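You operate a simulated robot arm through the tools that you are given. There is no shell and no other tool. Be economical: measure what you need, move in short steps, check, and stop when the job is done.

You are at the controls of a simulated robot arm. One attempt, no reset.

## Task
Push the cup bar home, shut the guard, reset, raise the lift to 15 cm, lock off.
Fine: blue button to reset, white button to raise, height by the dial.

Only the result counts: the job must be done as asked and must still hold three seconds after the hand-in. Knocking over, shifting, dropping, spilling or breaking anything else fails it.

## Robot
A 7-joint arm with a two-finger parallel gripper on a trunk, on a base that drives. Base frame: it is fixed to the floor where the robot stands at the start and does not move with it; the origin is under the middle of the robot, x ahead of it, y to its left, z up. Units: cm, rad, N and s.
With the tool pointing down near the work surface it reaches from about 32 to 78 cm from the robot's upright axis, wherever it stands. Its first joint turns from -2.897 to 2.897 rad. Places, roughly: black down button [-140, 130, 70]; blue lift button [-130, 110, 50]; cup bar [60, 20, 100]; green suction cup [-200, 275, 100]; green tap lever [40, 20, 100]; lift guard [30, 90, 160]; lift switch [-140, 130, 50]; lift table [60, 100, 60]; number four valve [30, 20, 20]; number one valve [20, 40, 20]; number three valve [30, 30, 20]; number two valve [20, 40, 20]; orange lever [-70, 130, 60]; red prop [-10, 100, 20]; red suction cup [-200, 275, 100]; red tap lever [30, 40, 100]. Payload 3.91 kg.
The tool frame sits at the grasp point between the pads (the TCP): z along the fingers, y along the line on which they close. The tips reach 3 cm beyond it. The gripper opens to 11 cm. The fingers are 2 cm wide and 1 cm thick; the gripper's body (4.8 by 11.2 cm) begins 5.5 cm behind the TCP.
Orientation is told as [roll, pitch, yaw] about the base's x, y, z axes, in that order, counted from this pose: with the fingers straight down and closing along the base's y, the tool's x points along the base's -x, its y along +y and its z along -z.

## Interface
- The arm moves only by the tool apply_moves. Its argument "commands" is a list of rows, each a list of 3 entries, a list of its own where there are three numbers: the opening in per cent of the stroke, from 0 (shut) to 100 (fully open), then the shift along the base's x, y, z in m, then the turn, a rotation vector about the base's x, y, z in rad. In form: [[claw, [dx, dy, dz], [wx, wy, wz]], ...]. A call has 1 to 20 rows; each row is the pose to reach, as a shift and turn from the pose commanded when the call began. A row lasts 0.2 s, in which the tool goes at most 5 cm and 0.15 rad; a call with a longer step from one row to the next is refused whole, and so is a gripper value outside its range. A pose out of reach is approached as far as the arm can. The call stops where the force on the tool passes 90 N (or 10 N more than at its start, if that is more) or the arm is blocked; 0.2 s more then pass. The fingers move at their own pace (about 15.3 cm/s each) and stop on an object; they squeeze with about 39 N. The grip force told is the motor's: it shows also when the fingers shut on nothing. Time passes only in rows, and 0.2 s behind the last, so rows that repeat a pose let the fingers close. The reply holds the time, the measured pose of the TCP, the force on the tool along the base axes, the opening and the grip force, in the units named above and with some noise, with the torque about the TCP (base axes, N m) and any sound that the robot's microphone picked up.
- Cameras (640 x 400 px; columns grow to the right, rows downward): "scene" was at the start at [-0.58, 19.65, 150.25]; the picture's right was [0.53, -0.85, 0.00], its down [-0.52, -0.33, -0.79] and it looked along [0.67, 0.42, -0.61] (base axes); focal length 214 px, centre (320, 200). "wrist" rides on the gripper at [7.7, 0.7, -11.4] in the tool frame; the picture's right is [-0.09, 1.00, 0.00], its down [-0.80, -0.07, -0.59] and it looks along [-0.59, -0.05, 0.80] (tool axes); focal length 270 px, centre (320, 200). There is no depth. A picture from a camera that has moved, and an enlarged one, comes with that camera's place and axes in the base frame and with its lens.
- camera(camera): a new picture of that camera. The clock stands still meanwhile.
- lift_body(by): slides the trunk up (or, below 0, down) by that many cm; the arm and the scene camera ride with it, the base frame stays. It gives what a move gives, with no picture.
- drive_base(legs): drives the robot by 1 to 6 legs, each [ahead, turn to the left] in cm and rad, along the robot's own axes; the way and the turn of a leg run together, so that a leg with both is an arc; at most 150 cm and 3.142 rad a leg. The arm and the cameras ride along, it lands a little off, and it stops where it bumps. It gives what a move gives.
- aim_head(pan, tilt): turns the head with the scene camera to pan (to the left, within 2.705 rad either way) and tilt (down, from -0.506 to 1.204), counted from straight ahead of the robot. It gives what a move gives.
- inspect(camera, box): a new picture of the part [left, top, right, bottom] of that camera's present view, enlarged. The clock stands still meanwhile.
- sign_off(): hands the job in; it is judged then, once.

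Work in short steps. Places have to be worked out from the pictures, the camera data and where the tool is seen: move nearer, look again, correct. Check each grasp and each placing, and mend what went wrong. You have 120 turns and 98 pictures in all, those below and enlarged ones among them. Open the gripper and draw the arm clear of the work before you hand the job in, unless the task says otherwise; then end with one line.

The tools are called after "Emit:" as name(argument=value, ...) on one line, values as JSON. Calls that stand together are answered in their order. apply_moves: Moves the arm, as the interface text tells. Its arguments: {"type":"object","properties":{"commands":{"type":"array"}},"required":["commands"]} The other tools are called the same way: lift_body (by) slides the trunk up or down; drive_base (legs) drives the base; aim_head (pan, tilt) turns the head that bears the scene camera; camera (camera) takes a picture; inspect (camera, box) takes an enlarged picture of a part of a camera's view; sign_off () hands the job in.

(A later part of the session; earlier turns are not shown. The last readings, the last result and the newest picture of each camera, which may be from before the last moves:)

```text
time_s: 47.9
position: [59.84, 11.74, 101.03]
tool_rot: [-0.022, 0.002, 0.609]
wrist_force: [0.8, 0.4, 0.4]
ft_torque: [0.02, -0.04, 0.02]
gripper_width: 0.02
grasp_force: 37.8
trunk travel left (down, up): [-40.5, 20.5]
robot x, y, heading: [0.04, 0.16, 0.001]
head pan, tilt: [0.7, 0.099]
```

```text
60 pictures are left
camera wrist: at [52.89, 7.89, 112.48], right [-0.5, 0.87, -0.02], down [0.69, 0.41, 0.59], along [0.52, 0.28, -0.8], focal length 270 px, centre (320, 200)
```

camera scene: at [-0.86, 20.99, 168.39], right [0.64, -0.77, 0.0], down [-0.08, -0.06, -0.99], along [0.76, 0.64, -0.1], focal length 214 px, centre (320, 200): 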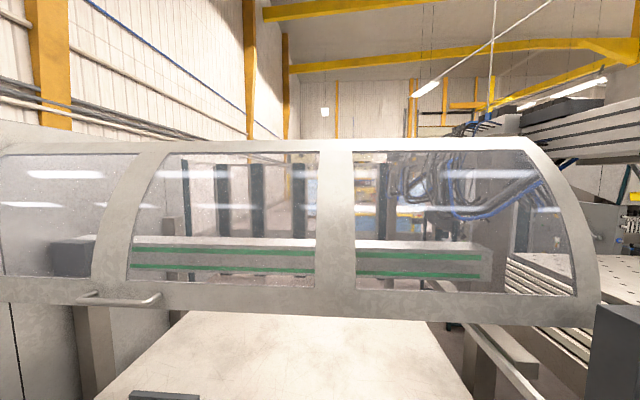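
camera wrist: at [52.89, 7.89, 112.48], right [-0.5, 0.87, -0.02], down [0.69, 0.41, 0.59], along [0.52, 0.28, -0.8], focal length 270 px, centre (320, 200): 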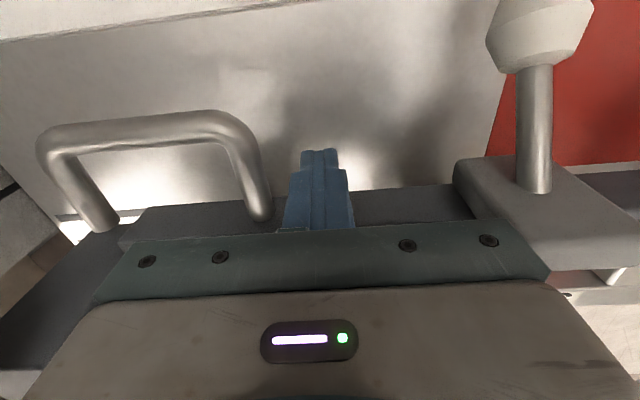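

Nearly touching the bar, no force yet. Continue a few cm.

Emit:
apply_moves(commands=[[0, [0.008, 0.006, 0], [0, 0, 0]], [0, [0.016, 0.0115, 0], [0, 0, 0]], [0, [0.025, 0.017, 0], [0, 0, 0]], [0, [0.033, 0.023, 0], [0, 0, 0]]])

Emit:
camera(camera="wrist")

```text
time_s: 48.9
position: [63.05, 14.13, 101.12]
tool_rot: [-0.022, 0.002, 0.608]
wrist_force: [0.7, -0.4, 0.7]
ft_torque: [-0.01, 0.0, 0.01]
gripper_width: 0.01
grasp_force: 37.7
trunk travel left (down, up): [-40.5, 20.5]
robot x, y, heading: [-0.3, -0.32, 0.002]
head pan, tilt: [0.7, 0.099]
```

```text
59 pictures are left
camera wrist: at [56.24, 10.24, 112.5], right [-0.5, 0.87, -0.02], down [0.69, 0.41, 0.59], along [0.53, 0.28, -0.8], focal length 270 px, centre (320, 200)
```

wrist: 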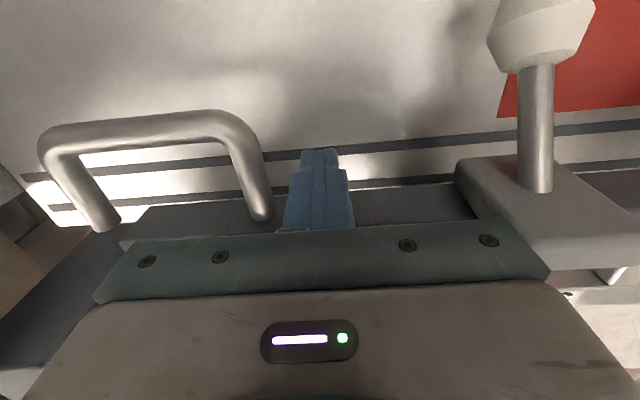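

The bar slides freely with the push. Continue in short steps.

Emit:
apply_moves(commands=[[0, [0.008, 0.006, 0], [0, 0, 0]], [0, [0.016, 0.0115, 0], [0, 0, 0]], [0, [0.025, 0.017, 0], [0, 0, 0]], [0, [0.033, 0.023, 0], [0, 0, 0]], [0, [0.041, 0.029, 0], [0, 0, 0]], [0, [0.049, 0.035, 0], [0, 0, 0]], [0, [0.057, 0.04, 0], [0, 0, 0]]])

Emit:
camera(camera="wrist")

Emit:
aim_head(pan=0.3, tilt=0.6)

Emit:
camera(camera="scene")

```text
time_s: 50.5
position: [68.81, 18.19, 100.98]
tool_rot: [-0.024, 0.002, 0.609]
wrist_force: [-0.2, -0.8, 0.4]
ft_torque: [0.0, 0.01, -0.01]
gripper_width: 0.0
grasp_force: 38.1
trunk travel left (down, up): [-40.5, 20.5]
robot x, y, heading: [0.04, 0.17, 0.006]
head pan, tilt: [0.7, 0.099]
```

```text
58 pictures are left
camera wrist: at [61.95, 14.21, 112.48], right [-0.5, 0.87, -0.02], down [0.69, 0.41, 0.59], along [0.52, 0.28, -0.8], focal length 270 px, centre (320, 200)
```

wrist: 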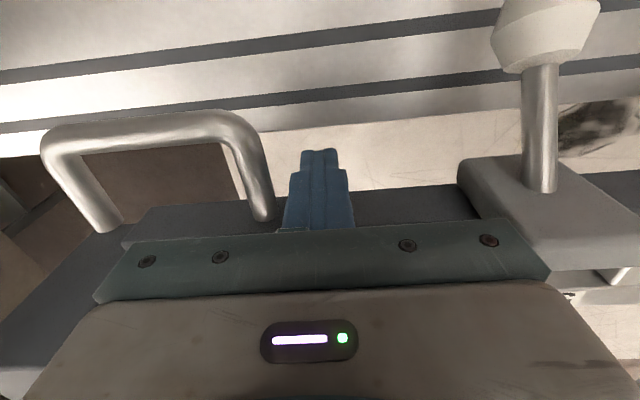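

```text
time_s: 51.4
position: [68.83, 18.09, 100.99]
tool_rot: [-0.023, 0.001, 0.61]
wrist_force: [-0.8, -1.2, 0.0]
ft_torque: [0.0, -0.05, -0.02]
gripper_width: 0.0
grasp_force: 37.6
trunk travel left (down, up): [-40.5, 20.5]
robot x, y, heading: [-0.29, 0.33, -0.001]
head pan, tilt: [0.3, 0.6]
```

```text
57 pictures are left
camera scene: at [0.55, 17.7, 143.79], right [0.3, -0.96, 0.0], down [-0.54, -0.17, -0.83], along [0.79, 0.24, -0.56], focal length 214 px, centre (320, 200)
```

scene: 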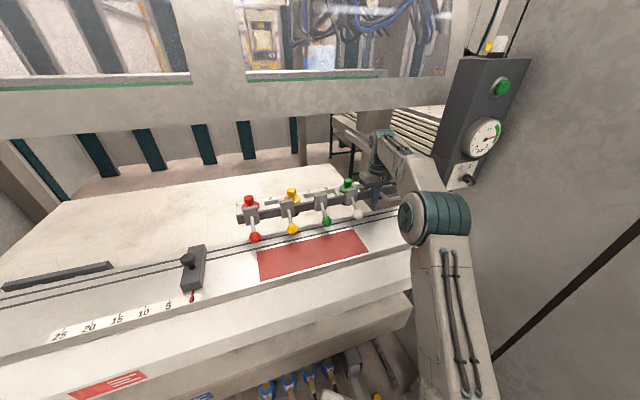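

The bar glides into the machine off the red patch. The wrist is about to pass under the guard, so I back off and tilt the fingers forward to push further from low down.

Emit:
apply_moves(commands=[[0, [-0.025, -0.017, 0], [0, 0, 0]], [0, [-0.05, -0.034, 0.01], [0, 0, 0]], [0, [-0.075, -0.051, 0.02], [0.08, -0.114, 0]], [0, [-0.1, -0.068, 0.03], [0.16, -0.229, 0]], [0, [-0.12, -0.085, 0.03], [0.24, -0.343, 0]], [0, [-0.13, -0.094, 0.03], [0.32, -0.458, 0]], [0, [-0.13, -0.094, 0.03], [0.4, -0.572, 0]], [0, [-0.13, -0.094, 0.03], [0.48, -0.687, 0]], [0, [-0.13, -0.094, 0.03], [0.56, -0.8, 0]], [0, [-0.13, -0.094, 0.03], [0.63, -0.9, 0]]])

Emit:
camera(camera="wrist")

Emit:
camera(camera="scene")

```text
time_s: 53.6
position: [55.75, 8.5, 103.98]
tool_rot: [-0.02, -1.095, 0.607]
wrist_force: [-0.6, -0.3, 0.4]
ft_torque: [-0.02, -0.01, 0.0]
gripper_width: 0.0
grasp_force: 38.0
trunk travel left (down, up): [-40.5, 20.5]
robot x, y, heading: [-0.23, 0.27, 0.001]
head pan, tilt: [0.3, 0.6]
```

```text
56 pictures are left
camera wrist: at [43.94, 1.31, 102.37], right [-0.52, 0.85, 0.07], down [-0.1, -0.14, 0.98], along [0.85, 0.51, 0.16], focal length 270 px, centre (320, 200)
```

wrist: 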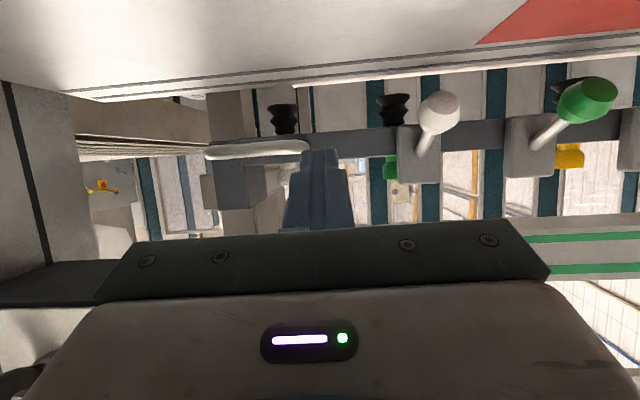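

```text
55 pictures are left
camera scene: at [0.54, 17.68, 143.78], right [0.3, -0.96, 0.0], down [-0.54, -0.17, -0.83], along [0.79, 0.24, -0.57], focal length 214 px, centre (320, 200)
```

scene: 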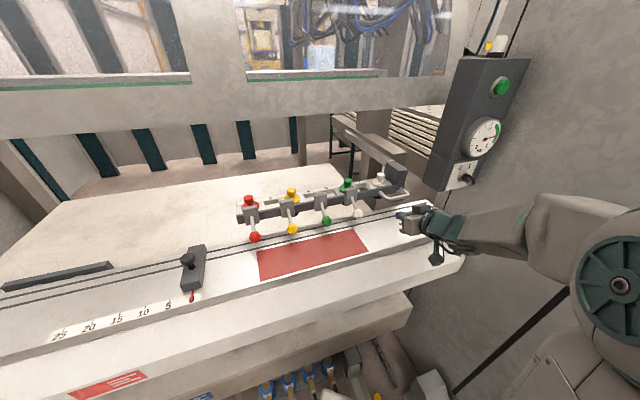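

The tilt works; bar is at z≈99–102. I reduce tilt to ~0.8, lower slightly, and push on.

Emit:
apply_moves(commands=[[0, [0.0, 0.0, 0], [-0.08, 0.114, 0]], [0, [0.02, 0.014, -0.005], [-0.17, 0.245, 0]], [0, [0.05, 0.035, -0.01], [-0.17, 0.245, 0]], [0, [0.08, 0.056, -0.014], [-0.17, 0.245, 0]], [0, [0.106, 0.074, -0.014], [-0.17, 0.245, 0]], [0, [0.122, 0.086, -0.014], [-0.17, 0.245, 0]], [0, [0.131, 0.092, -0.014], [-0.17, 0.245, 0]], [0, [0.139, 0.098, -0.014], [-0.17, 0.245, 0]], [0, [0.147, 0.103, -0.014], [-0.17, 0.245, 0]], [0, [0.155, 0.109, -0.014], [-0.17, 0.245, 0]]])

Emit:
camera(camera="wrist")

```text
refused: row 2 steps farther than a row can; nothing moved
```

```text
54 pictures are left
camera wrist: at [43.94, 1.31, 102.37], right [-0.52, 0.85, 0.07], down [-0.1, -0.14, 0.98], along [0.85, 0.51, 0.16], focal length 270 px, centre (320, 200)
```

wrist: 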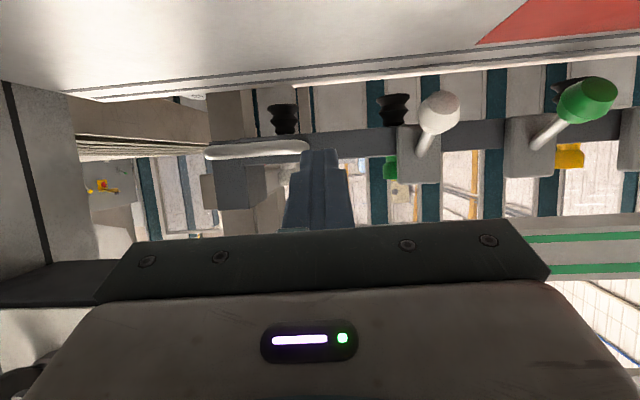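

A turn step was too large; corrected.

Emit:
apply_moves(commands=[[0, [0.0, 0.0, 0], [-0.08, 0.114, 0]], [0, [0.02, 0.014, -0.005], [-0.16, 0.23, 0]], [0, [0.05, 0.035, -0.01], [-0.17, 0.245, 0]], [0, [0.08, 0.056, -0.014], [-0.17, 0.245, 0]], [0, [0.106, 0.074, -0.014], [-0.17, 0.245, 0]], [0, [0.122, 0.086, -0.014], [-0.17, 0.245, 0]], [0, [0.131, 0.092, -0.014], [-0.17, 0.245, 0]], [0, [0.139, 0.098, -0.014], [-0.17, 0.245, 0]], [0, [0.147, 0.103, -0.014], [-0.17, 0.245, 0]], [0, [0.155, 0.109, -0.014], [-0.17, 0.245, 0]]])

Emit:
camera(camera="wrist")

Emit:
camera(camera="scene")

```text
time_s: 55.8
position: [71.26, 19.59, 102.57]
tool_rot: [-0.019, -0.799, 0.605]
wrist_force: [1.0, 0.1, -0.3]
ft_torque: [0.0, 0.03, -0.02]
gripper_width: 0.0
grasp_force: 37.4
trunk travel left (down, up): [-40.5, 20.5]
robot x, y, heading: [-0.25, 0.36, 0.003]
head pan, tilt: [0.3, 0.6]
```

```text
53 pictures are left
camera wrist: at [59.56, 12.3, 105.09], right [-0.51, 0.86, 0.05], down [0.14, 0.03, 0.99], along [0.85, 0.51, -0.14], focal length 270 px, centre (320, 200)
```

wrist: 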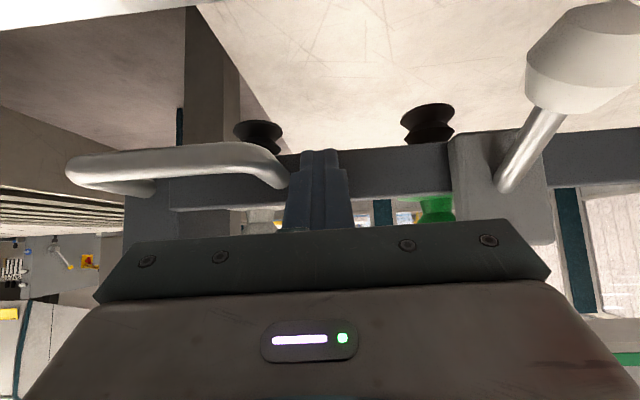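

```text
52 pictures are left
camera scene: at [0.55, 17.7, 143.78], right [0.3, -0.96, 0.0], down [-0.54, -0.17, -0.82], along [0.79, 0.24, -0.57], focal length 214 px, centre (320, 200)
```

scene: 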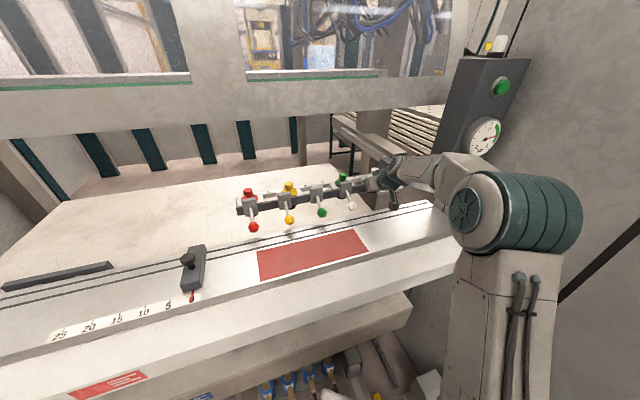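

Contact is good and bar moves. I continue in ~1.2 cm steps to see the stop.

Emit:
apply_moves(commands=[[0, [0.01, 0.007, 0], [0, 0, 0]], [0, [0.02, 0.014, 0], [0, 0, 0]], [0, [0.03, 0.021, 0], [0, 0, 0]], [0, [0.04, 0.028, 0], [0, 0, 0]], [0, [0.05, 0.035, 0], [0, 0, 0]], [0, [0.06, 0.042, 0], [0, 0, 0]], [0, [0.07, 0.049, 0], [0, 0, 0]], [0, [0.08, 0.056, 0], [0, 0, 0]], [0, [0.09, 0.063, 0], [0, 0, 0]], [0, [0.1, 0.07, 0], [0, 0, 0]]])

Emit:
camera(camera="wrist")

Emit:
camera(camera="scene")

```text
time_s: 58.0
position: [81.31, 26.44, 102.52]
tool_rot: [-0.02, -0.797, 0.608]
wrist_force: [-0.2, -0.8, 0.0]
ft_torque: [0.0, 0.02, 0.02]
gripper_width: 0.0
grasp_force: 38.3
trunk travel left (down, up): [-40.5, 20.5]
robot x, y, heading: [0.15, 0.26, 0.001]
head pan, tilt: [0.3, 0.6]
```

```text
51 pictures are left
camera wrist: at [69.61, 19.33, 105.06], right [-0.51, 0.86, 0.05], down [0.14, 0.03, 0.99], along [0.85, 0.51, -0.14], focal length 270 px, centre (320, 200)
```

wrist: 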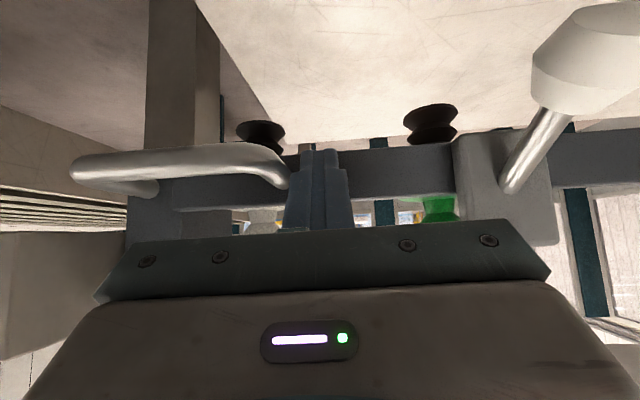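

```text
50 pictures are left
camera scene: at [0.56, 17.71, 143.78], right [0.3, -0.96, 0.0], down [-0.54, -0.17, -0.82], along [0.79, 0.24, -0.57], focal length 214 px, centre (320, 200)
```

scene: 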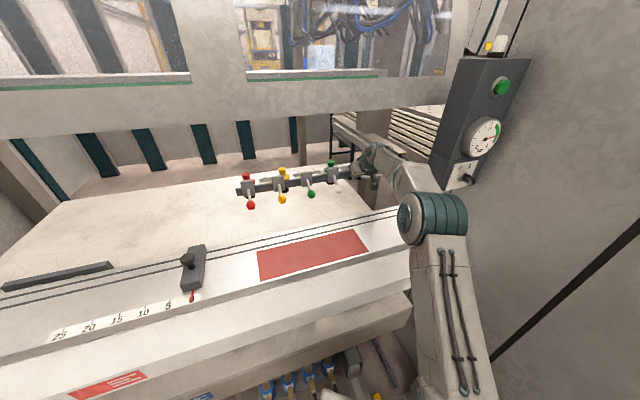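

Free motion still. I continue while tilting flatter to gain reach.

Emit:
apply_moves(commands=[[0, [0.008, 0.0055, -0.003], [0.06, -0.082, 0]], [0, [0.016, 0.011, -0.006], [0.12, -0.164, 0]], [0, [0.024, 0.0165, -0.008], [0.18, -0.246, 0]], [0, [0.033, 0.023, -0.01], [0.23, -0.328, 0]], [0, [0.043, 0.03, -0.01], [0.23, -0.328, 0]], [0, [0.053, 0.037, -0.01], [0.23, -0.328, 0]], [0, [0.063, 0.044, -0.01], [0.23, -0.328, 0]], [0, [0.073, 0.051, -0.01], [0.23, -0.328, 0]], [0, [0.083, 0.058, -0.01], [0.23, -0.328, 0]], [0, [0.093, 0.065, -0.01], [0.23, -0.328, 0]]])

Emit:
camera(camera="wrist")

```text
time_s: 59.4
position: [85.27, 29.18, 101.77]
tool_rot: [-0.014, -1.188, 0.604]
wrist_force: [-56.7, -27.8, 11.2]
ft_torque: [0.25, -0.08, 0.39]
gripper_width: 0.0
grasp_force: 37.6
trunk travel left (down, up): [-40.5, 20.5]
robot x, y, heading: [-0.59, 0.24, -0.014]
head pan, tilt: [0.3, 0.6]
stopped in row 6: the force on the tool passed its limit at 106 N (the readings are from after the stop); the commanded pose is now the measured one
```

```text
49 pictures are left
camera wrist: at [73.7, 21.95, 98.86], right [-0.53, 0.84, 0.08], down [-0.17, -0.19, 0.97], along [0.83, 0.5, 0.25], focal length 270 px, centre (320, 200)
```

wrist: 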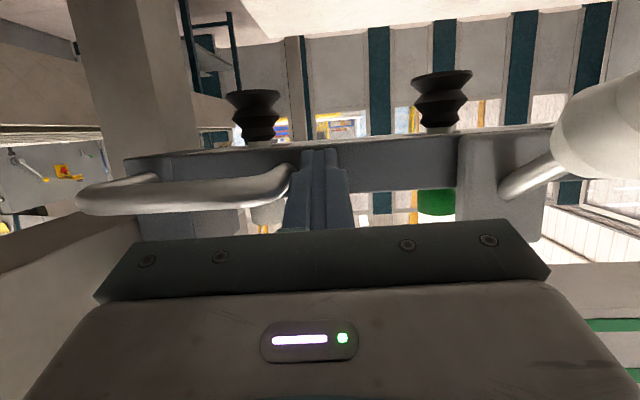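

End stop reached (about 36 cm of travel). I back off, uprighting the tool, and check the bar stays.

Emit:
apply_moves(commands=[[0, [-0.016, -0.011, 0.0], [0, 0, 0]], [0, [-0.04, -0.028, 0.0], [-0.06, 0.082, 0]], [0, [-0.065, -0.045, 0.005], [-0.12, 0.164, 0]], [0, [-0.09, -0.063, 0.01], [-0.18, 0.246, 0]], [0, [-0.115, -0.08, 0.02], [-0.24, 0.34, 0]], [0, [-0.14, -0.098, 0.03], [-0.31, 0.44, 0]], [0, [-0.17, -0.119, 0.04], [-0.38, 0.54, 0]], [0, [-0.2, -0.14, 0.05], [-0.45, 0.64, 0]], [0, [-0.23, -0.161, 0.06], [-0.53, 0.75, 0]], [0, [-0.26, -0.182, 0.07], [-0.6, 0.86, 0]], [0, [-0.29, -0.2, 0.08], [-0.67, 0.96, 0]], [0, [-0.32, -0.22, 0.09], [-0.67, 0.97, 0]], [0, [-0.35, -0.24, 0.1], [-0.67, 0.97, 0]]])

Emit:
camera(camera="scene")

```text
time_s: 62.2
position: [51.12, 5.49, 110.86]
tool_rot: [-0.013, 0.0, 0.605]
wrist_force: [0.2, -0.1, 0.0]
ft_torque: [-0.01, -0.01, 0.05]
gripper_width: 0.0
grasp_force: 37.3
trunk travel left (down, up): [-40.5, 20.5]
robot x, y, heading: [-0.04, -0.17, -0.003]
head pan, tilt: [0.3, 0.6]
```

```text
48 pictures are left
camera scene: at [0.44, 17.67, 143.78], right [0.29, -0.96, 0.0], down [-0.54, -0.16, -0.83], along [0.79, 0.24, -0.56], focal length 214 px, centre (320, 200)
```

scene: 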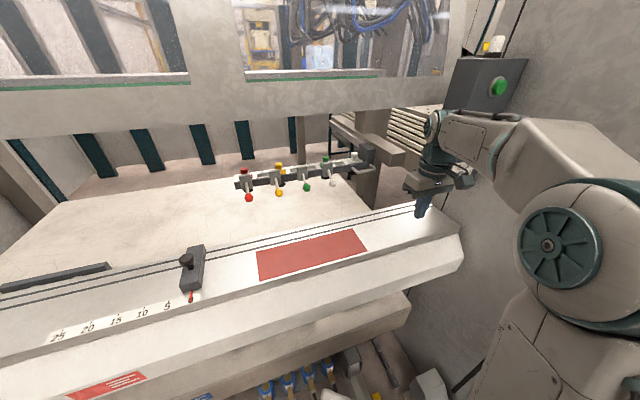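

The bar stays at its end stop. The guard handle is at about (8, 99, 136), so I tuck the arm, raise the trunk, and drive left along the bench.

Emit:
apply_moves(commands=[[0, [-0.03, -0.01, 0.03], [0, 0, -0.1]], [0, [-0.07, -0.02, 0.05], [0, 0, -0.2]], [0, [-0.11, -0.03, 0.07], [0, 0, -0.3]], [0, [-0.15, -0.04, 0.09], [0, 0, -0.4]], [0, [-0.17, -0.05, 0.1], [0, 0, -0.5]], [0, [-0.17, -0.05, 0.1], [0, 0, -0.6]]])

Emit:
lift_body(by=15)

Emit:
drive_base(legs=[[0, 0.61], [-8, 0]])

Emit:
aim_head(pan=1.57, tilt=0.7)

Emit:
camera(camera="scene")

```text
time_s: 63.6
position: [34.08, 0.64, 120.86]
tool_rot: [-0.012, -0.001, 0.0]
wrist_force: [0.5, -0.3, -0.3]
ft_torque: [0.0, -0.03, 0.0]
gripper_width: 0.01
grasp_force: 38.0
trunk travel left (down, up): [-40.5, 20.5]
robot x, y, heading: [-0.05, -0.3, -0.009]
head pan, tilt: [0.3, 0.6]
```

```text
time_s: 65.4
position: [34.13, 0.7, 135.83]
tool_rot: [-0.013, -0.002, 0.003]
wrist_force: [-0.6, 0.1, -1.1]
ft_torque: [0.02, 0.0, -0.04]
gripper_width: 0.0
grasp_force: 37.5
trunk travel left (down, up): [-55.5, 5.5]
robot x, y, heading: [-0.2, -0.04, -0.007]
head pan, tilt: [0.3, 0.6]
```

```text
time_s: 68.1
position: [20.59, 15.93, 135.93]
tool_rot: [-0.013, -0.004, 0.62]
wrist_force: [0.4, -0.3, -0.2]
ft_torque: [0.03, -0.01, -0.01]
gripper_width: 0.02
grasp_force: 37.9
trunk travel left (down, up): [-55.5, 5.5]
robot x, y, heading: [-6.73, -4.45, 0.607]
head pan, tilt: [0.3, 0.6]
```

```text
time_s: 69.6
position: [21.48, 14.55, 135.94]
tool_rot: [-0.004, -0.002, 0.619]
wrist_force: [-0.2, -0.2, 0.0]
ft_torque: [0.03, 0.01, 0.01]
gripper_width: 0.0
grasp_force: 37.7
trunk travel left (down, up): [-55.5, 5.5]
robot x, y, heading: [-6.45, -4.54, 0.606]
head pan, tilt: [1.571, 0.7]
```

```text
47 pictures are left
camera scene: at [-27.74, 11.94, 157.79], right [0.82, 0.57, 0.0], down [0.37, -0.54, -0.76], along [-0.43, 0.62, -0.65], focal length 214 px, centre (320, 200)
```

scene: 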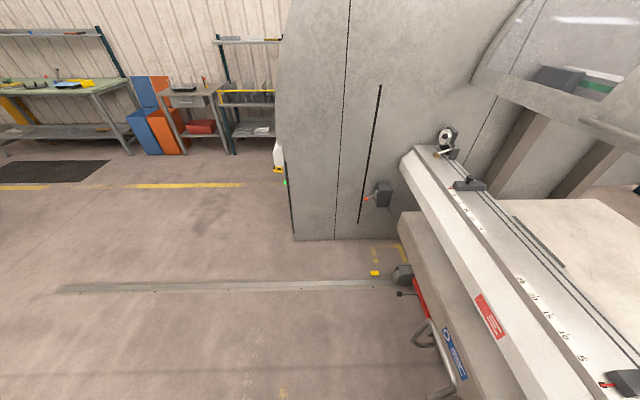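

Path is clear. Drive left along the bench and face it again.

Emit:
drive_base(legs=[[0, 1.57], [64, 0], [0, -1.57]])

Emit:
aim_head(pan=0.1, tilt=0.3)

Emit:
camera(camera="scene")

```text
time_s: 80.8
position: [-16.0, 67.96, 135.78]
tool_rot: [-0.002, -0.002, 0.637]
wrist_force: [0.2, 0.4, -0.5]
ft_torque: [-0.03, -0.01, 0.01]
gripper_width: 0.0
grasp_force: 37.9
trunk travel left (down, up): [-55.5, 5.5]
robot x, y, heading: [-44.24, 48.18, 0.624]
head pan, tilt: [1.571, 0.7]
```

```text
time_s: 82.4
position: [-16.03, 67.98, 135.8]
tool_rot: [-0.002, -0.002, 0.636]
wrist_force: [0.1, -1.4, -0.1]
ft_torque: [0.03, -0.01, 0.03]
gripper_width: 0.0
grasp_force: 38.2
trunk travel left (down, up): [-55.5, 5.5]
robot x, y, heading: [-43.9, 48.17, 0.624]
head pan, tilt: [0.099, 0.3]
```

```text
46 pictures are left
camera scene: at [-52.22, 62.12, 161.53], right [0.66, -0.75, 0.0], down [-0.22, -0.2, -0.96], along [0.71, 0.63, -0.3], focal length 214 px, centre (320, 200)
```

scene: 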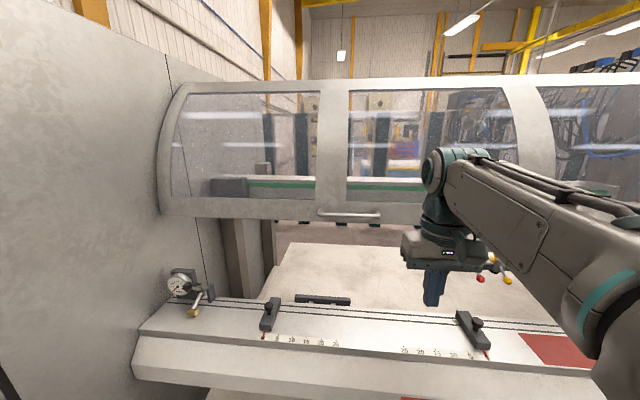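

The handle triangulates to about (6.6, 100, 134.6). I drive 8 cm ahead and bring the closed fingers, tilted forward, to just in front of and above it.

Emit:
drive_base(legs=[[8, 0]])

Emit:
apply_moves(commands=[[0, [0, 0.02, 0.02], [0.08, -0.114, 0]], [0, [0, 0.05, 0.035], [0.16, -0.229, 0]], [0, [0.01, 0.08, 0.045], [0.24, -0.343, 0]], [0, [0.02, 0.11, 0.05], [0.32, -0.458, 0]], [0, [0.03, 0.14, 0.055], [0.4, -0.572, 0]], [0, [0.04, 0.17, 0.055], [0.48, -0.687, 0]], [0, [0.05, 0.19, 0.055], [0.56, -0.8, 0]], [0, [0.06, 0.21, 0.055], [0.63, -0.9, 0]]])

Emit:
camera(camera="wrist")

Emit:
camera(camera="scene")

```text
time_s: 83.5
position: [-9.49, 72.84, 135.82]
tool_rot: [-0.002, -0.001, 0.638]
wrist_force: [0.4, 0.2, 0.5]
ft_torque: [-0.01, 0.03, 0.0]
gripper_width: 0.0
grasp_force: 38.1
trunk travel left (down, up): [-55.5, 5.5]
robot x, y, heading: [-37.18, 52.96, 0.627]
head pan, tilt: [0.099, 0.3]
```

```text
time_s: 85.2
position: [-3.44, 93.61, 141.3]
tool_rot: [-0.058, -1.101, 0.674]
wrist_force: [-0.3, 0.7, 0.7]
ft_torque: [-0.01, -0.01, 0.01]
gripper_width: 0.0
grasp_force: 37.6
trunk travel left (down, up): [-55.5, 5.5]
robot x, y, heading: [-37.62, 52.98, 0.622]
head pan, tilt: [0.099, 0.3]
```

```text
45 pictures are left
camera wrist: at [-15.02, 86.08, 139.57], right [-0.55, 0.83, 0.05], down [-0.11, -0.13, 0.98], along [0.83, 0.53, 0.17], focal length 270 px, centre (320, 200)
```

wrist: 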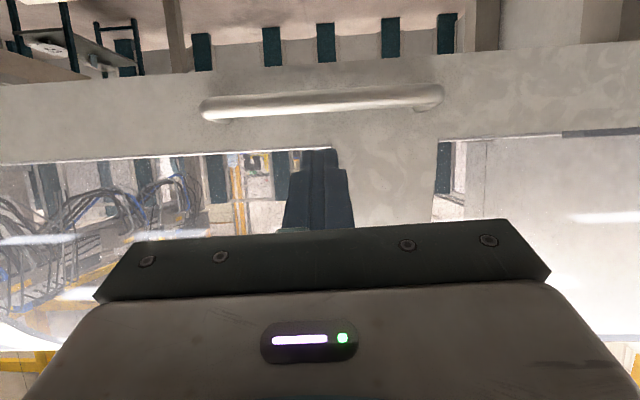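

```text
44 pictures are left
camera scene: at [-45.73, 66.86, 161.52], right [0.66, -0.75, 0.0], down [-0.22, -0.2, -0.96], along [0.71, 0.63, -0.3], focal length 214 px, centre (320, 200)
```

scene: 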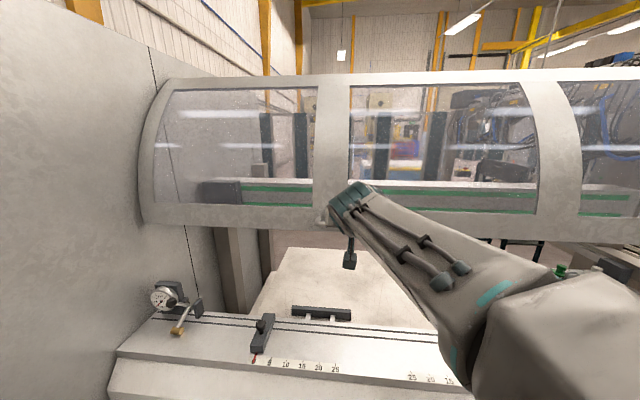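

The handle is dead ahead, centre about (6.5, 100.3, 135). I move over it and lower onto it.

Emit:
apply_moves(commands=[[0, [0.03, 0.02, 0], [0, 0, 0]], [0, [0.06, 0.04, 0], [0, 0, 0]], [0, [0.08, 0.053, 0], [0, 0, 0]], [0, [0.091, 0.061, 0], [0, 0, 0]], [0, [0.091, 0.061, -0.015], [0, 0, 0]], [0, [0.091, 0.061, -0.03], [0, 0, 0]], [0, [0.091, 0.061, -0.045], [0, 0, 0]], [0, [0.091, 0.061, -0.06], [0, 0, 0]]])

Emit:
camera(camera="wrist")

```text
time_s: 87.0
position: [5.68, 99.78, 135.02]
tool_rot: [-0.058, -1.095, 0.673]
wrist_force: [-0.9, -0.4, 0.0]
ft_torque: [-0.03, 0.0, 0.01]
gripper_width: 0.0
grasp_force: 37.6
trunk travel left (down, up): [-55.5, 5.5]
robot x, y, heading: [-37.28, 53.28, 0.628]
head pan, tilt: [0.099, 0.3]
```

```text
43 pictures are left
camera wrist: at [-5.96, 92.13, 133.48], right [-0.55, 0.83, 0.05], down [-0.11, -0.13, 0.99], along [0.83, 0.53, 0.16], focal length 270 px, centre (320, 200)
```

wrist: 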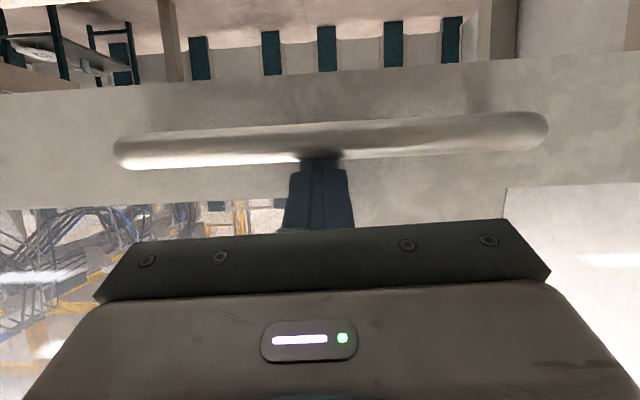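

The fingertips lie just over the handle. I push down 8 cm and check.

Emit:
apply_moves(commands=[[0, [0, 0, -0.015], [0, 0, 0]], [0, [0, 0, -0.03], [0, 0, 0]], [0, [0, 0, -0.045], [0, 0, 0]], [0, [0, 0, -0.06], [0, 0, 0]], [0, [0, 0, -0.08], [0, 0, 0]]])

Emit:
camera(camera="wrist")

Emit:
camera(camera="scene")

```text
time_s: 88.2
position: [5.67, 99.8, 127.04]
tool_rot: [-0.057, -1.097, 0.671]
wrist_force: [-0.7, 0.2, -0.3]
ft_torque: [-0.02, 0.04, 0.01]
gripper_width: 0.0
grasp_force: 37.7
trunk travel left (down, up): [-55.5, 5.5]
robot x, y, heading: [-37.8, 52.97, 0.627]
head pan, tilt: [0.099, 0.3]
```

```text
42 pictures are left
camera wrist: at [-5.96, 92.09, 125.42], right [-0.55, 0.84, 0.05], down [-0.11, -0.13, 0.99], along [0.83, 0.53, 0.16], focal length 270 px, centre (320, 200)
```

wrist: 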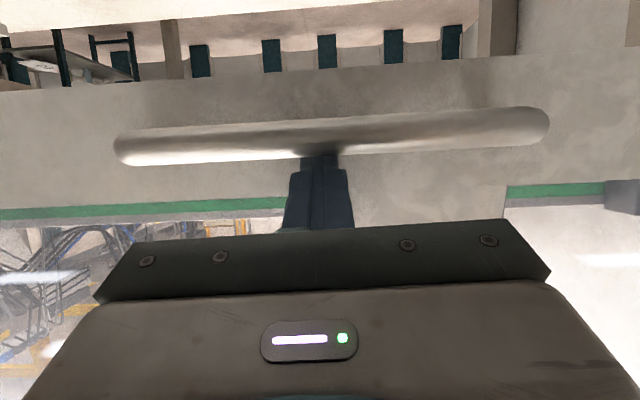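

```text
41 pictures are left
camera scene: at [-45.71, 66.84, 161.51], right [0.66, -0.75, 0.0], down [-0.22, -0.2, -0.96], along [0.71, 0.63, -0.3], focal length 214 px, centre (320, 200)
```

scene: 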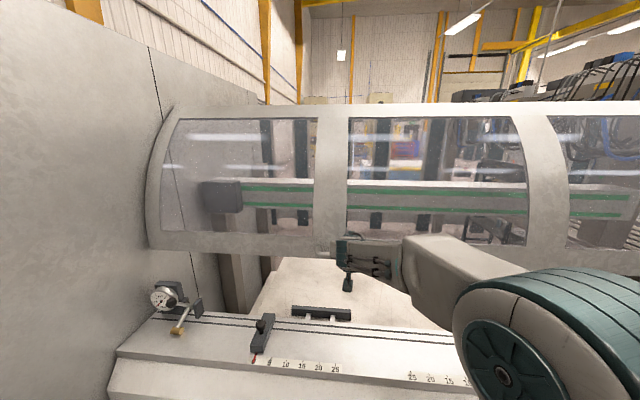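

The guard slides straight down with no effort. Continue down.

Emit:
apply_moves(commands=[[0, [0, 0, -0.02], [0, 0, 0]], [0, [0, 0, -0.04], [0, 0, 0]], [0, [0, 0, -0.06], [0, 0, 0]], [0, [0, 0, -0.08], [0, 0, 0]], [0, [0, 0, -0.1], [0, 0, 0]], [0, [0, 0, -0.12], [0, 0, 0]], [0, [0, 0, -0.14], [0, 0, 0]], [0, [0, 0, -0.16], [0, 0, 0]], [0, [0, 0, -0.18], [0, 0, 0]]])

Emit:
camera(camera="wrist")

Emit:
camera(camera="scene")

```text
time_s: 90.2
position: [5.54, 99.76, 109.12]
tool_rot: [-0.056, -1.096, 0.67]
wrist_force: [0.6, 0.7, -0.9]
ft_torque: [0.01, -0.01, -0.01]
gripper_width: 0.01
grasp_force: 37.8
trunk travel left (down, up): [-55.5, 5.5]
robot x, y, heading: [-37.38, 52.72, 0.623]
head pan, tilt: [0.099, 0.3]
```

```text
40 pictures are left
camera wrist: at [-5.97, 92.05, 107.48], right [-0.55, 0.83, 0.05], down [-0.11, -0.13, 0.99], along [0.83, 0.53, 0.16], focal length 270 px, centre (320, 200)
```

wrist: 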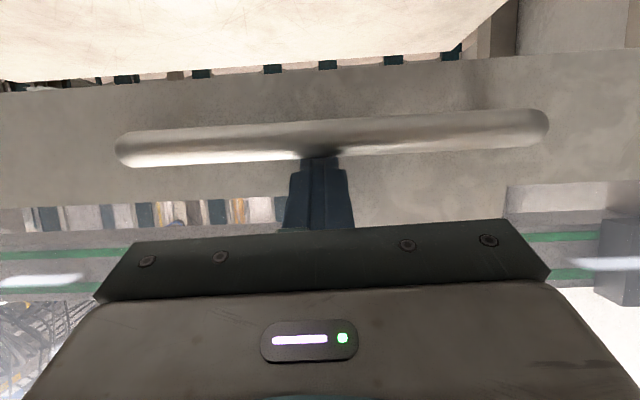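

```text
39 pictures are left
camera scene: at [-45.69, 66.82, 161.52], right [0.66, -0.75, 0.0], down [-0.22, -0.2, -0.96], along [0.71, 0.63, -0.3], focal length 214 px, centre (320, 200)
```

scene: 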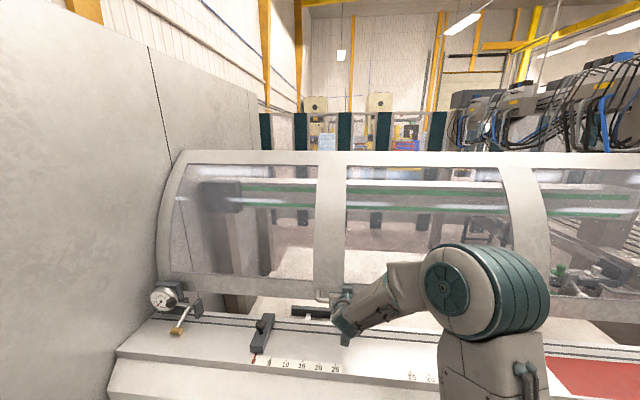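

Almost down. Continue, tilting the tool slightly more upright for deck clearance.

Emit:
apply_moves(commands=[[0, [0, 0, -0.015], [-0.06, 0.08, 0]], [0, [0, 0, -0.03], [-0.11, 0.16, 0]], [0, [0, 0, -0.045], [-0.17, 0.24, 0]], [0, [0, 0, -0.06], [-0.17, 0.24, 0]], [0, [0, 0, -0.07], [-0.17, 0.24, 0]], [0, [0, 0, -0.08], [-0.17, 0.24, 0]], [0, [0, 0, -0.09], [-0.17, 0.24, 0]]])

Emit:
camera(camera="wrist")

```text
time_s: 91.8
position: [6.07, 100.04, 101.88]
tool_rot: [-0.034, -0.838, 0.65]
wrist_force: [17.0, 15.2, 79.5]
ft_torque: [0.29, 0.23, 0.29]
gripper_width: 0.02
grasp_force: 37.5
trunk travel left (down, up): [-55.5, 5.5]
robot x, y, heading: [-37.44, 52.7, 0.626]
head pan, tilt: [0.099, 0.3]
```

```text
38 pictures are left
camera wrist: at [-5.52, 92.44, 103.8], right [-0.54, 0.84, 0.04], down [0.1, 0.01, 0.99], along [0.84, 0.54, -0.1], focal length 270 px, centre (320, 200)
```

wrist: 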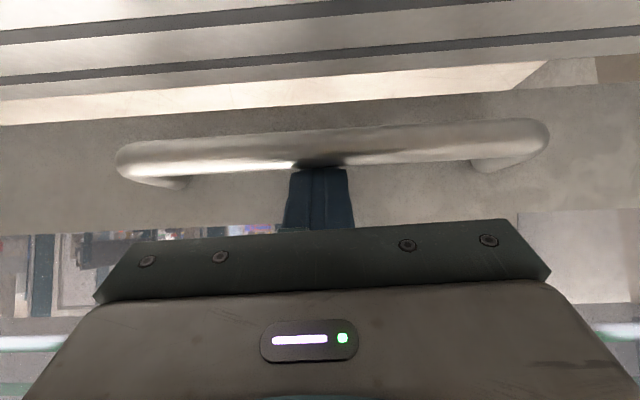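

An 80 N reaction: the guard is at its lower stop. I lift off, back away, and check it stays down.

Emit:
apply_moves(commands=[[0, [0, 0, 0.025], [0, 0, 0]], [0, [-0.01, -0.007, 0.05], [0, 0, 0]], [0, [-0.04, -0.028, 0.06], [-0.06, 0.08, 0]], [0, [-0.08, -0.056, 0.08], [-0.12, 0.16, 0]], [0, [-0.12, -0.084, 0.1], [-0.18, 0.25, 0]], [0, [-0.16, -0.11, 0.11], [-0.25, 0.35, 0]], [0, [-0.2, -0.14, 0.12], [-0.32, 0.45, 0]], [0, [-0.24, -0.17, 0.12], [-0.4, 0.55, 0]], [0, [-0.27, -0.19, 0.12], [-0.48, 0.65, 0]]])

Emit:
camera(camera="scene")

```text
refused: row 4 steps farther than a row can; nothing moved
```

```text
37 pictures are left
camera scene: at [-46.03, 66.38, 161.68], right [0.66, -0.75, 0.0], down [-0.22, -0.19, -0.96], along [0.72, 0.63, -0.29], focal length 214 px, centre (320, 200)
```

scene: 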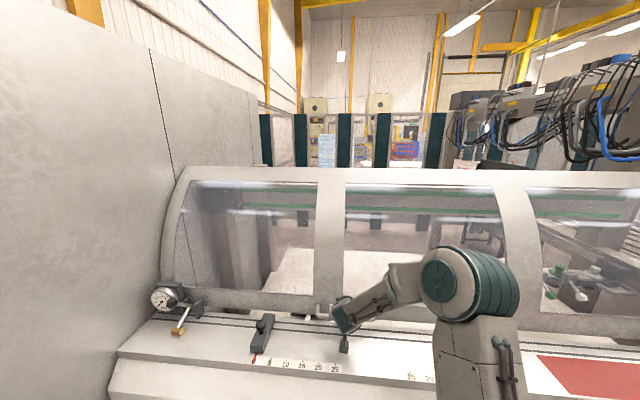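

Guard bottom now meets the bench's rear edge. Retract with smaller steps.

Emit:
apply_moves(commands=[[0, [0, 0, 0.025], [0, 0, 0]], [0, [-0.01, -0.007, 0.05], [0, 0, 0]], [0, [-0.035, -0.025, 0.06], [-0.06, 0.08, 0]], [0, [-0.07, -0.049, 0.07], [-0.12, 0.16, 0]], [0, [-0.105, -0.074, 0.08], [-0.18, 0.25, 0]], [0, [-0.14, -0.098, 0.09], [-0.24, 0.34, 0]], [0, [-0.175, -0.122, 0.1], [-0.3, 0.43, 0]], [0, [-0.21, -0.147, 0.1], [-0.37, 0.53, 0]], [0, [-0.245, -0.172, 0.1], [-0.44, 0.63, 0]], [0, [-0.27, -0.19, 0.1], [-0.48, 0.68, 0]]])

Emit:
aim_head(pan=0.0, tilt=0.45)

Emit:
camera(camera="scene")

```text
time_s: 94.0
position: [-21.63, 80.69, 110.24]
tool_rot: [-0.004, 0.028, 0.643]
wrist_force: [0.0, -0.2, -0.8]
ft_torque: [0.0, -0.02, -0.01]
gripper_width: 0.01
grasp_force: 37.4
trunk travel left (down, up): [-55.5, 5.5]
robot x, y, heading: [-37.47, 52.7, 0.625]
head pan, tilt: [0.099, 0.3]
```

```text
time_s: 94.8
position: [-21.51, 80.8, 110.33]
tool_rot: [-0.005, 0.026, 0.639]
wrist_force: [0.0, 0.1, 0.0]
ft_torque: [-0.03, -0.01, -0.01]
gripper_width: 0.0
grasp_force: 37.8
trunk travel left (down, up): [-55.5, 5.5]
robot x, y, heading: [-37.06, 52.68, 0.624]
head pan, tilt: [0.0, 0.45]
```

```text
36 pictures are left
camera scene: at [-45.29, 65.99, 160.14], right [0.59, -0.81, 0.0], down [-0.35, -0.25, -0.9], along [0.73, 0.53, -0.43], focal length 214 px, centre (320, 200)
```

scene: 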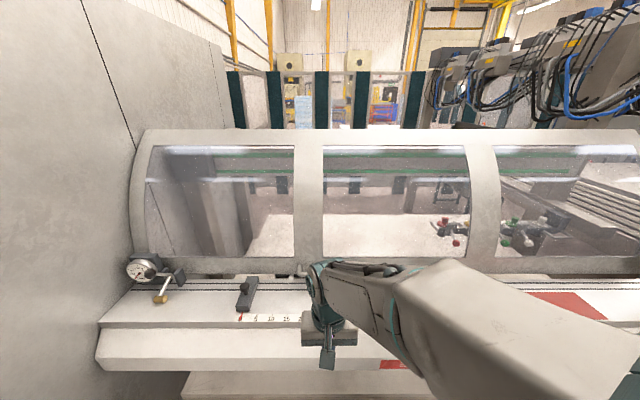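

The guard is shut. There's a dial at the bench's left end; I inspect it.

Emit:
inspect(camera="scene", box=[100, 235, 220, 315])

```text
5.00 times, centred on (160, 275) of scene
camera zoom: at [-45.29, 65.99, 160.14], right [0.59, -0.81, 0.0], down [-0.35, -0.25, -0.9], along [0.73, 0.53, -0.43], focal length 1072 px, centre (1120, -175)
```

zoom: 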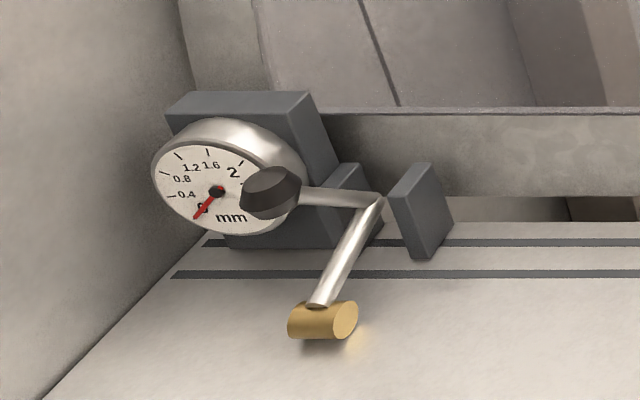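

That's an unrelated mm gauge. The lift controls sit on the front end of the left wall; I turn to face that way and look before driving.

Emit:
drive_base(legs=[[-12, 0], [0, 2.35]])

Emit:
aim_head(pan=-0.3, tilt=0.55)

Emit:
camera(camera="scene")

```text
time_s: 101.5
position: [-78.14, 37.94, 110.35]
tool_rot: [-0.006, 0.026, 2.991]
wrist_force: [0.2, 0.4, -0.7]
ft_torque: [0.01, -0.02, -0.02]
gripper_width: 0.0
grasp_force: 38.1
trunk travel left (down, up): [-55.5, 5.5]
robot x, y, heading: [-46.71, 45.78, 2.974]
head pan, tilt: [0.0, 0.45]
```

```text
time_s: 102.3
position: [-78.19, 37.92, 110.24]
tool_rot: [-0.007, 0.028, 2.991]
wrist_force: [-0.1, 0.3, -1.2]
ft_torque: [-0.03, -0.01, 0.0]
gripper_width: 0.0
grasp_force: 37.2
trunk travel left (down, up): [-55.5, 5.5]
robot x, y, heading: [-47.36, 45.99, 2.974]
head pan, tilt: [-0.3, 0.55]
```

```text
34 pictures are left
camera scene: at [-50.36, 33.91, 159.23], right [0.45, 0.89, 0.0], down [0.47, -0.24, -0.85], along [-0.76, 0.38, -0.52], focal length 214 px, centre (320, 200)
```

scene: 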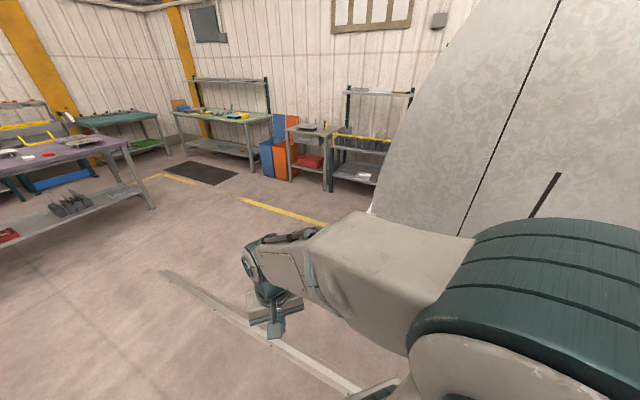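

Floor is clear. Drive 125 cm, then turn to look at the wall's front end.

Emit:
drive_base(legs=[[125, 0], [0, -1.9]])

Emit:
aim_head(pan=0.3, tilt=0.8)

Emit:
camera(camera="scene")

```text
time_s: 113.2
position: [-168.61, 99.18, 110.38]
tool_rot: [-0.004, 0.025, 1.1]
wrist_force: [-0.5, -0.8, -0.4]
ft_torque: [0.01, -0.03, 0.03]
gripper_width: 0.0
grasp_force: 37.6
trunk travel left (down, up): [-55.5, 5.5]
robot x, y, heading: [-170.6, 66.65, 1.086]
head pan, tilt: [-0.3, 0.55]
```

```text
time_s: 114.2
position: [-168.62, 99.15, 110.35]
tool_rot: [-0.006, 0.028, 1.1]
wrist_force: [-0.5, 0.6, -0.1]
ft_torque: [0.01, -0.03, 0.0]
gripper_width: 0.0
grasp_force: 37.7
trunk travel left (down, up): [-55.5, 5.5]
robot x, y, heading: [-170.4, 67.19, 1.083]
head pan, tilt: [0.3, 0.799]
```

```text
33 pictures are left
camera scene: at [-186.25, 75.34, 157.1], right [0.98, -0.19, 0.0], down [-0.13, -0.7, -0.7], along [0.13, 0.69, -0.72], focal length 214 px, centre (320, 200)
```

scene: 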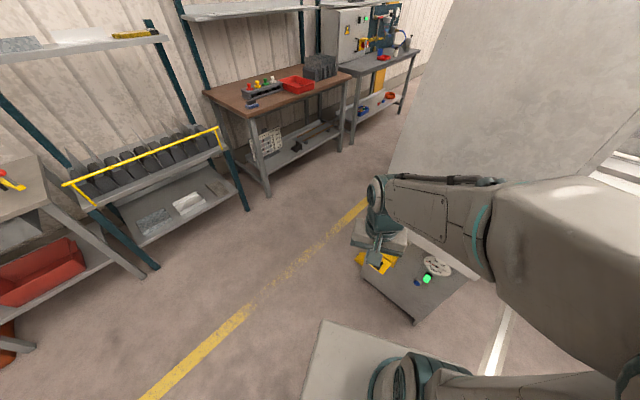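

The console (green lamp, dial) is at about (-134, 107, 60), partly hidden by the arm. I swing the arm left and look again.

Emit:
apply_moves(commands=[[0, [-0.03, 0.015, 0.02], [0, 0, 0.1]], [0, [-0.065, 0.025, 0.04], [0, 0, 0.2]], [0, [-0.1, 0.03, 0.06], [0, 0, 0.3]], [0, [-0.135, 0.03, 0.08], [0, 0, 0.4]], [0, [-0.17, 0.03, 0.1], [0, 0, 0.5]], [0, [-0.205, 0.02, 0.12], [0, 0, 0.6]], [0, [-0.24, 0.01, 0.12], [0, 0, 0.7]], [0, [-0.28, 0.0, 0.12], [0, 0, 0.8]]])

Emit:
aim_head(pan=-0.2, tilt=0.85)

Emit:
camera(camera="scene")

```text
time_s: 116.0
position: [-196.67, 99.2, 122.36]
tool_rot: [-0.005, 0.026, 1.9]
wrist_force: [-0.7, -0.6, -0.3]
ft_torque: [0.04, -0.03, -0.01]
gripper_width: 0.0
grasp_force: 37.8
trunk travel left (down, up): [-55.5, 5.5]
robot x, y, heading: [-170.59, 66.89, 1.086]
head pan, tilt: [0.3, 0.799]
```

```text
time_s: 116.9
position: [-196.66, 99.18, 122.31]
tool_rot: [-0.006, 0.026, 1.898]
wrist_force: [-0.7, -0.1, -0.5]
ft_torque: [0.04, 0.02, 0.0]
gripper_width: 0.01
grasp_force: 37.7
trunk travel left (down, up): [-55.5, 5.5]
robot x, y, heading: [-170.59, 67.14, 1.085]
head pan, tilt: [-0.201, 0.85]
```

```text
32 pictures are left
camera scene: at [-182.81, 73.47, 156.69], right [0.77, -0.63, 0.0], down [-0.48, -0.58, -0.66], along [0.42, 0.51, -0.75], focal length 214 px, centre (320, 200)
```

scene: 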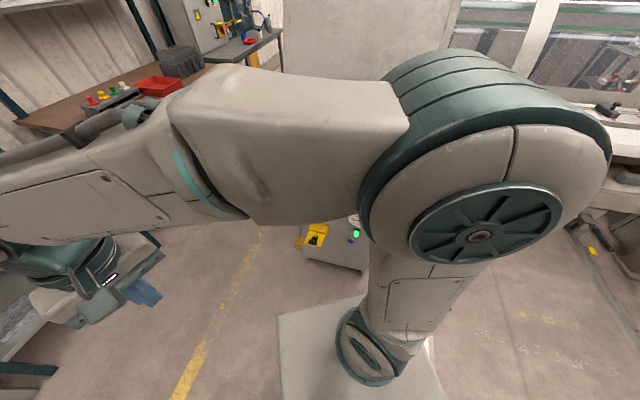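

The shoulder blocks the view. I turn the robot right so the console lies to its left-front, as at the bench.

Emit:
drive_base(legs=[[0, -0.85]])

Emit:
aim_head(pan=0.6, tilt=0.9)

Emit:
camera(camera="scene")

```text
time_s: 119.5
position: [-163.4, 107.69, 122.21]
tool_rot: [-0.006, 0.025, 1.043]
wrist_force: [0.0, -0.9, 0.1]
ft_torque: [-0.05, 0.01, 0.0]
gripper_width: 0.03
grasp_force: 37.8
trunk travel left (down, up): [-55.5, 5.5]
robot x, y, heading: [-170.56, 66.69, 0.228]
head pan, tilt: [-0.201, 0.85]
```

```text
time_s: 120.7
position: [-163.42, 107.73, 122.26]
tool_rot: [-0.006, 0.024, 1.042]
wrist_force: [0.3, -0.3, 0.7]
ft_torque: [0.0, 0.01, -0.02]
gripper_width: 0.0
grasp_force: 37.7
trunk travel left (down, up): [-55.5, 5.5]
robot x, y, heading: [-170.4, 67.19, 0.226]
head pan, tilt: [0.6, 0.901]
```

```text
31 pictures are left
camera scene: at [-176.62, 85.62, 156.3], right [0.74, -0.68, 0.0], down [-0.53, -0.58, -0.62], along [0.42, 0.46, -0.78], focal length 214 px, centre (320, 200)
```

scene: 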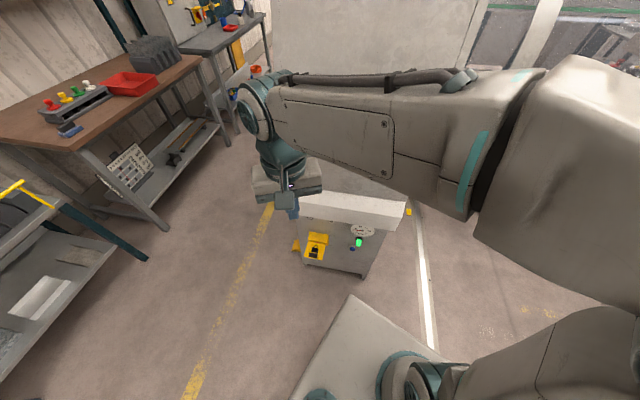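

Now it's visible; enlarge.

Emit:
inspect(camera="scene", box=[280, 180, 420, 290])

```text
3.64 times, centred on (350, 235) of scene
camera zoom: at [-176.62, 85.62, 156.3], right [0.74, -0.68, 0.0], down [-0.53, -0.58, -0.62], along [0.42, 0.46, -0.78], focal length 780 px, centre (211, 73)
```

zoom: 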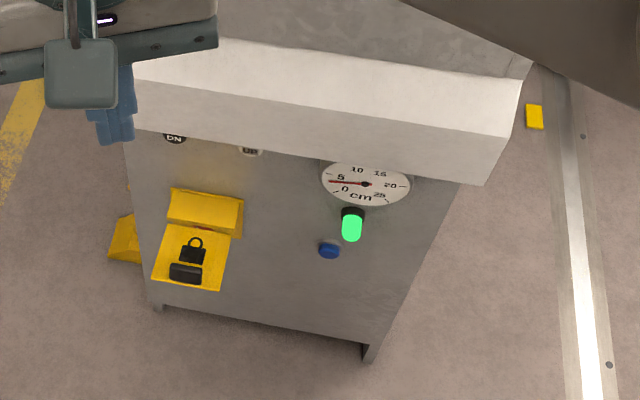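

Excellent: the cabinet's front carries DN, UP (white), a 0–25 cm dial, lamp, blue button and a yellow lock-off switch. I lower the trunk and turn the gripper horizontal toward the face to view it level.

Emit:
lift_body(by=-45)

Emit:
apply_moves(commands=[[0, [0, 0, 0.0], [0, 0, -0.14]], [0, [-0.01, -0.01, 0.0], [0, 0, -0.28]], [0, [-0.02, -0.02, 0.0], [0, 0, -0.42]], [0, [-0.02, -0.02, 0.0], [0, 0, -0.43]]])

Emit:
apply_moves(commands=[[0, [0.0, -0.0, 0], [0.08, -0.114, 0]], [0, [0, 0, 0], [0.16, -0.229, 0]], [0, [0.0, 0, 0], [0.24, -0.343, 0]], [0, [0.0, 0, 0], [0.32, -0.458, 0]], [0, [0, 0, 0], [0.4, -0.572, 0]], [0, [0, 0, 0], [0.48, -0.687, 0]], [0, [0, 0, 0], [0.53, -0.76, 0]]])

Emit:
camera(camera="wrist")

```text
refused: -45 is not a number from -40 to 40
```

```text
time_s: 121.7
position: [-165.29, 105.82, 122.29]
tool_rot: [-0.006, 0.027, 0.611]
wrist_force: [0.4, 0.2, 0.7]
ft_torque: [-0.04, 0.01, -0.01]
gripper_width: 0.01
grasp_force: 37.1
trunk travel left (down, up): [-55.5, 5.5]
robot x, y, heading: [-170.38, 67.11, 0.22]
head pan, tilt: [0.6, 0.901]
```

```text
time_s: 123.3
position: [-156.98, 104.24, 123.86]
tool_rot: [0.123, -0.826, 0.307]
wrist_force: [0.7, -0.3, 0.1]
ft_torque: [-0.02, -0.01, -0.01]
gripper_width: 0.0
grasp_force: 37.5
trunk travel left (down, up): [-55.5, 5.5]
robot x, y, heading: [-170.88, 66.84, 0.23]
head pan, tilt: [0.6, 0.901]
stopped in row 7: the arm was blocked; the commanded pose is now the measured one
```

```text
29 pictures are left
camera wrist: at [-169.74, 99.25, 125.97], right [-0.33, 0.93, 0.15], down [0.15, -0.1, 0.98], along [0.93, 0.35, -0.11], focal length 270 px, centre (320, 200)
```

wrist: 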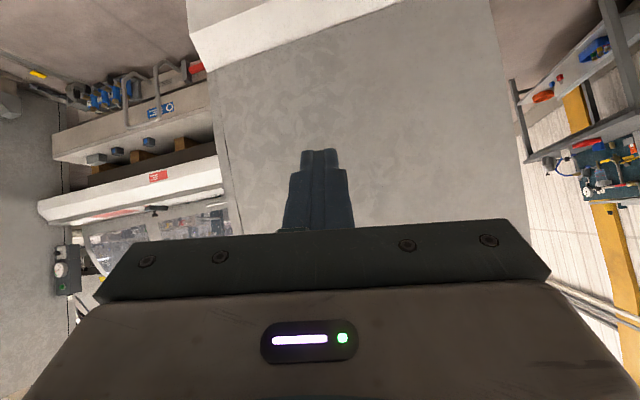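

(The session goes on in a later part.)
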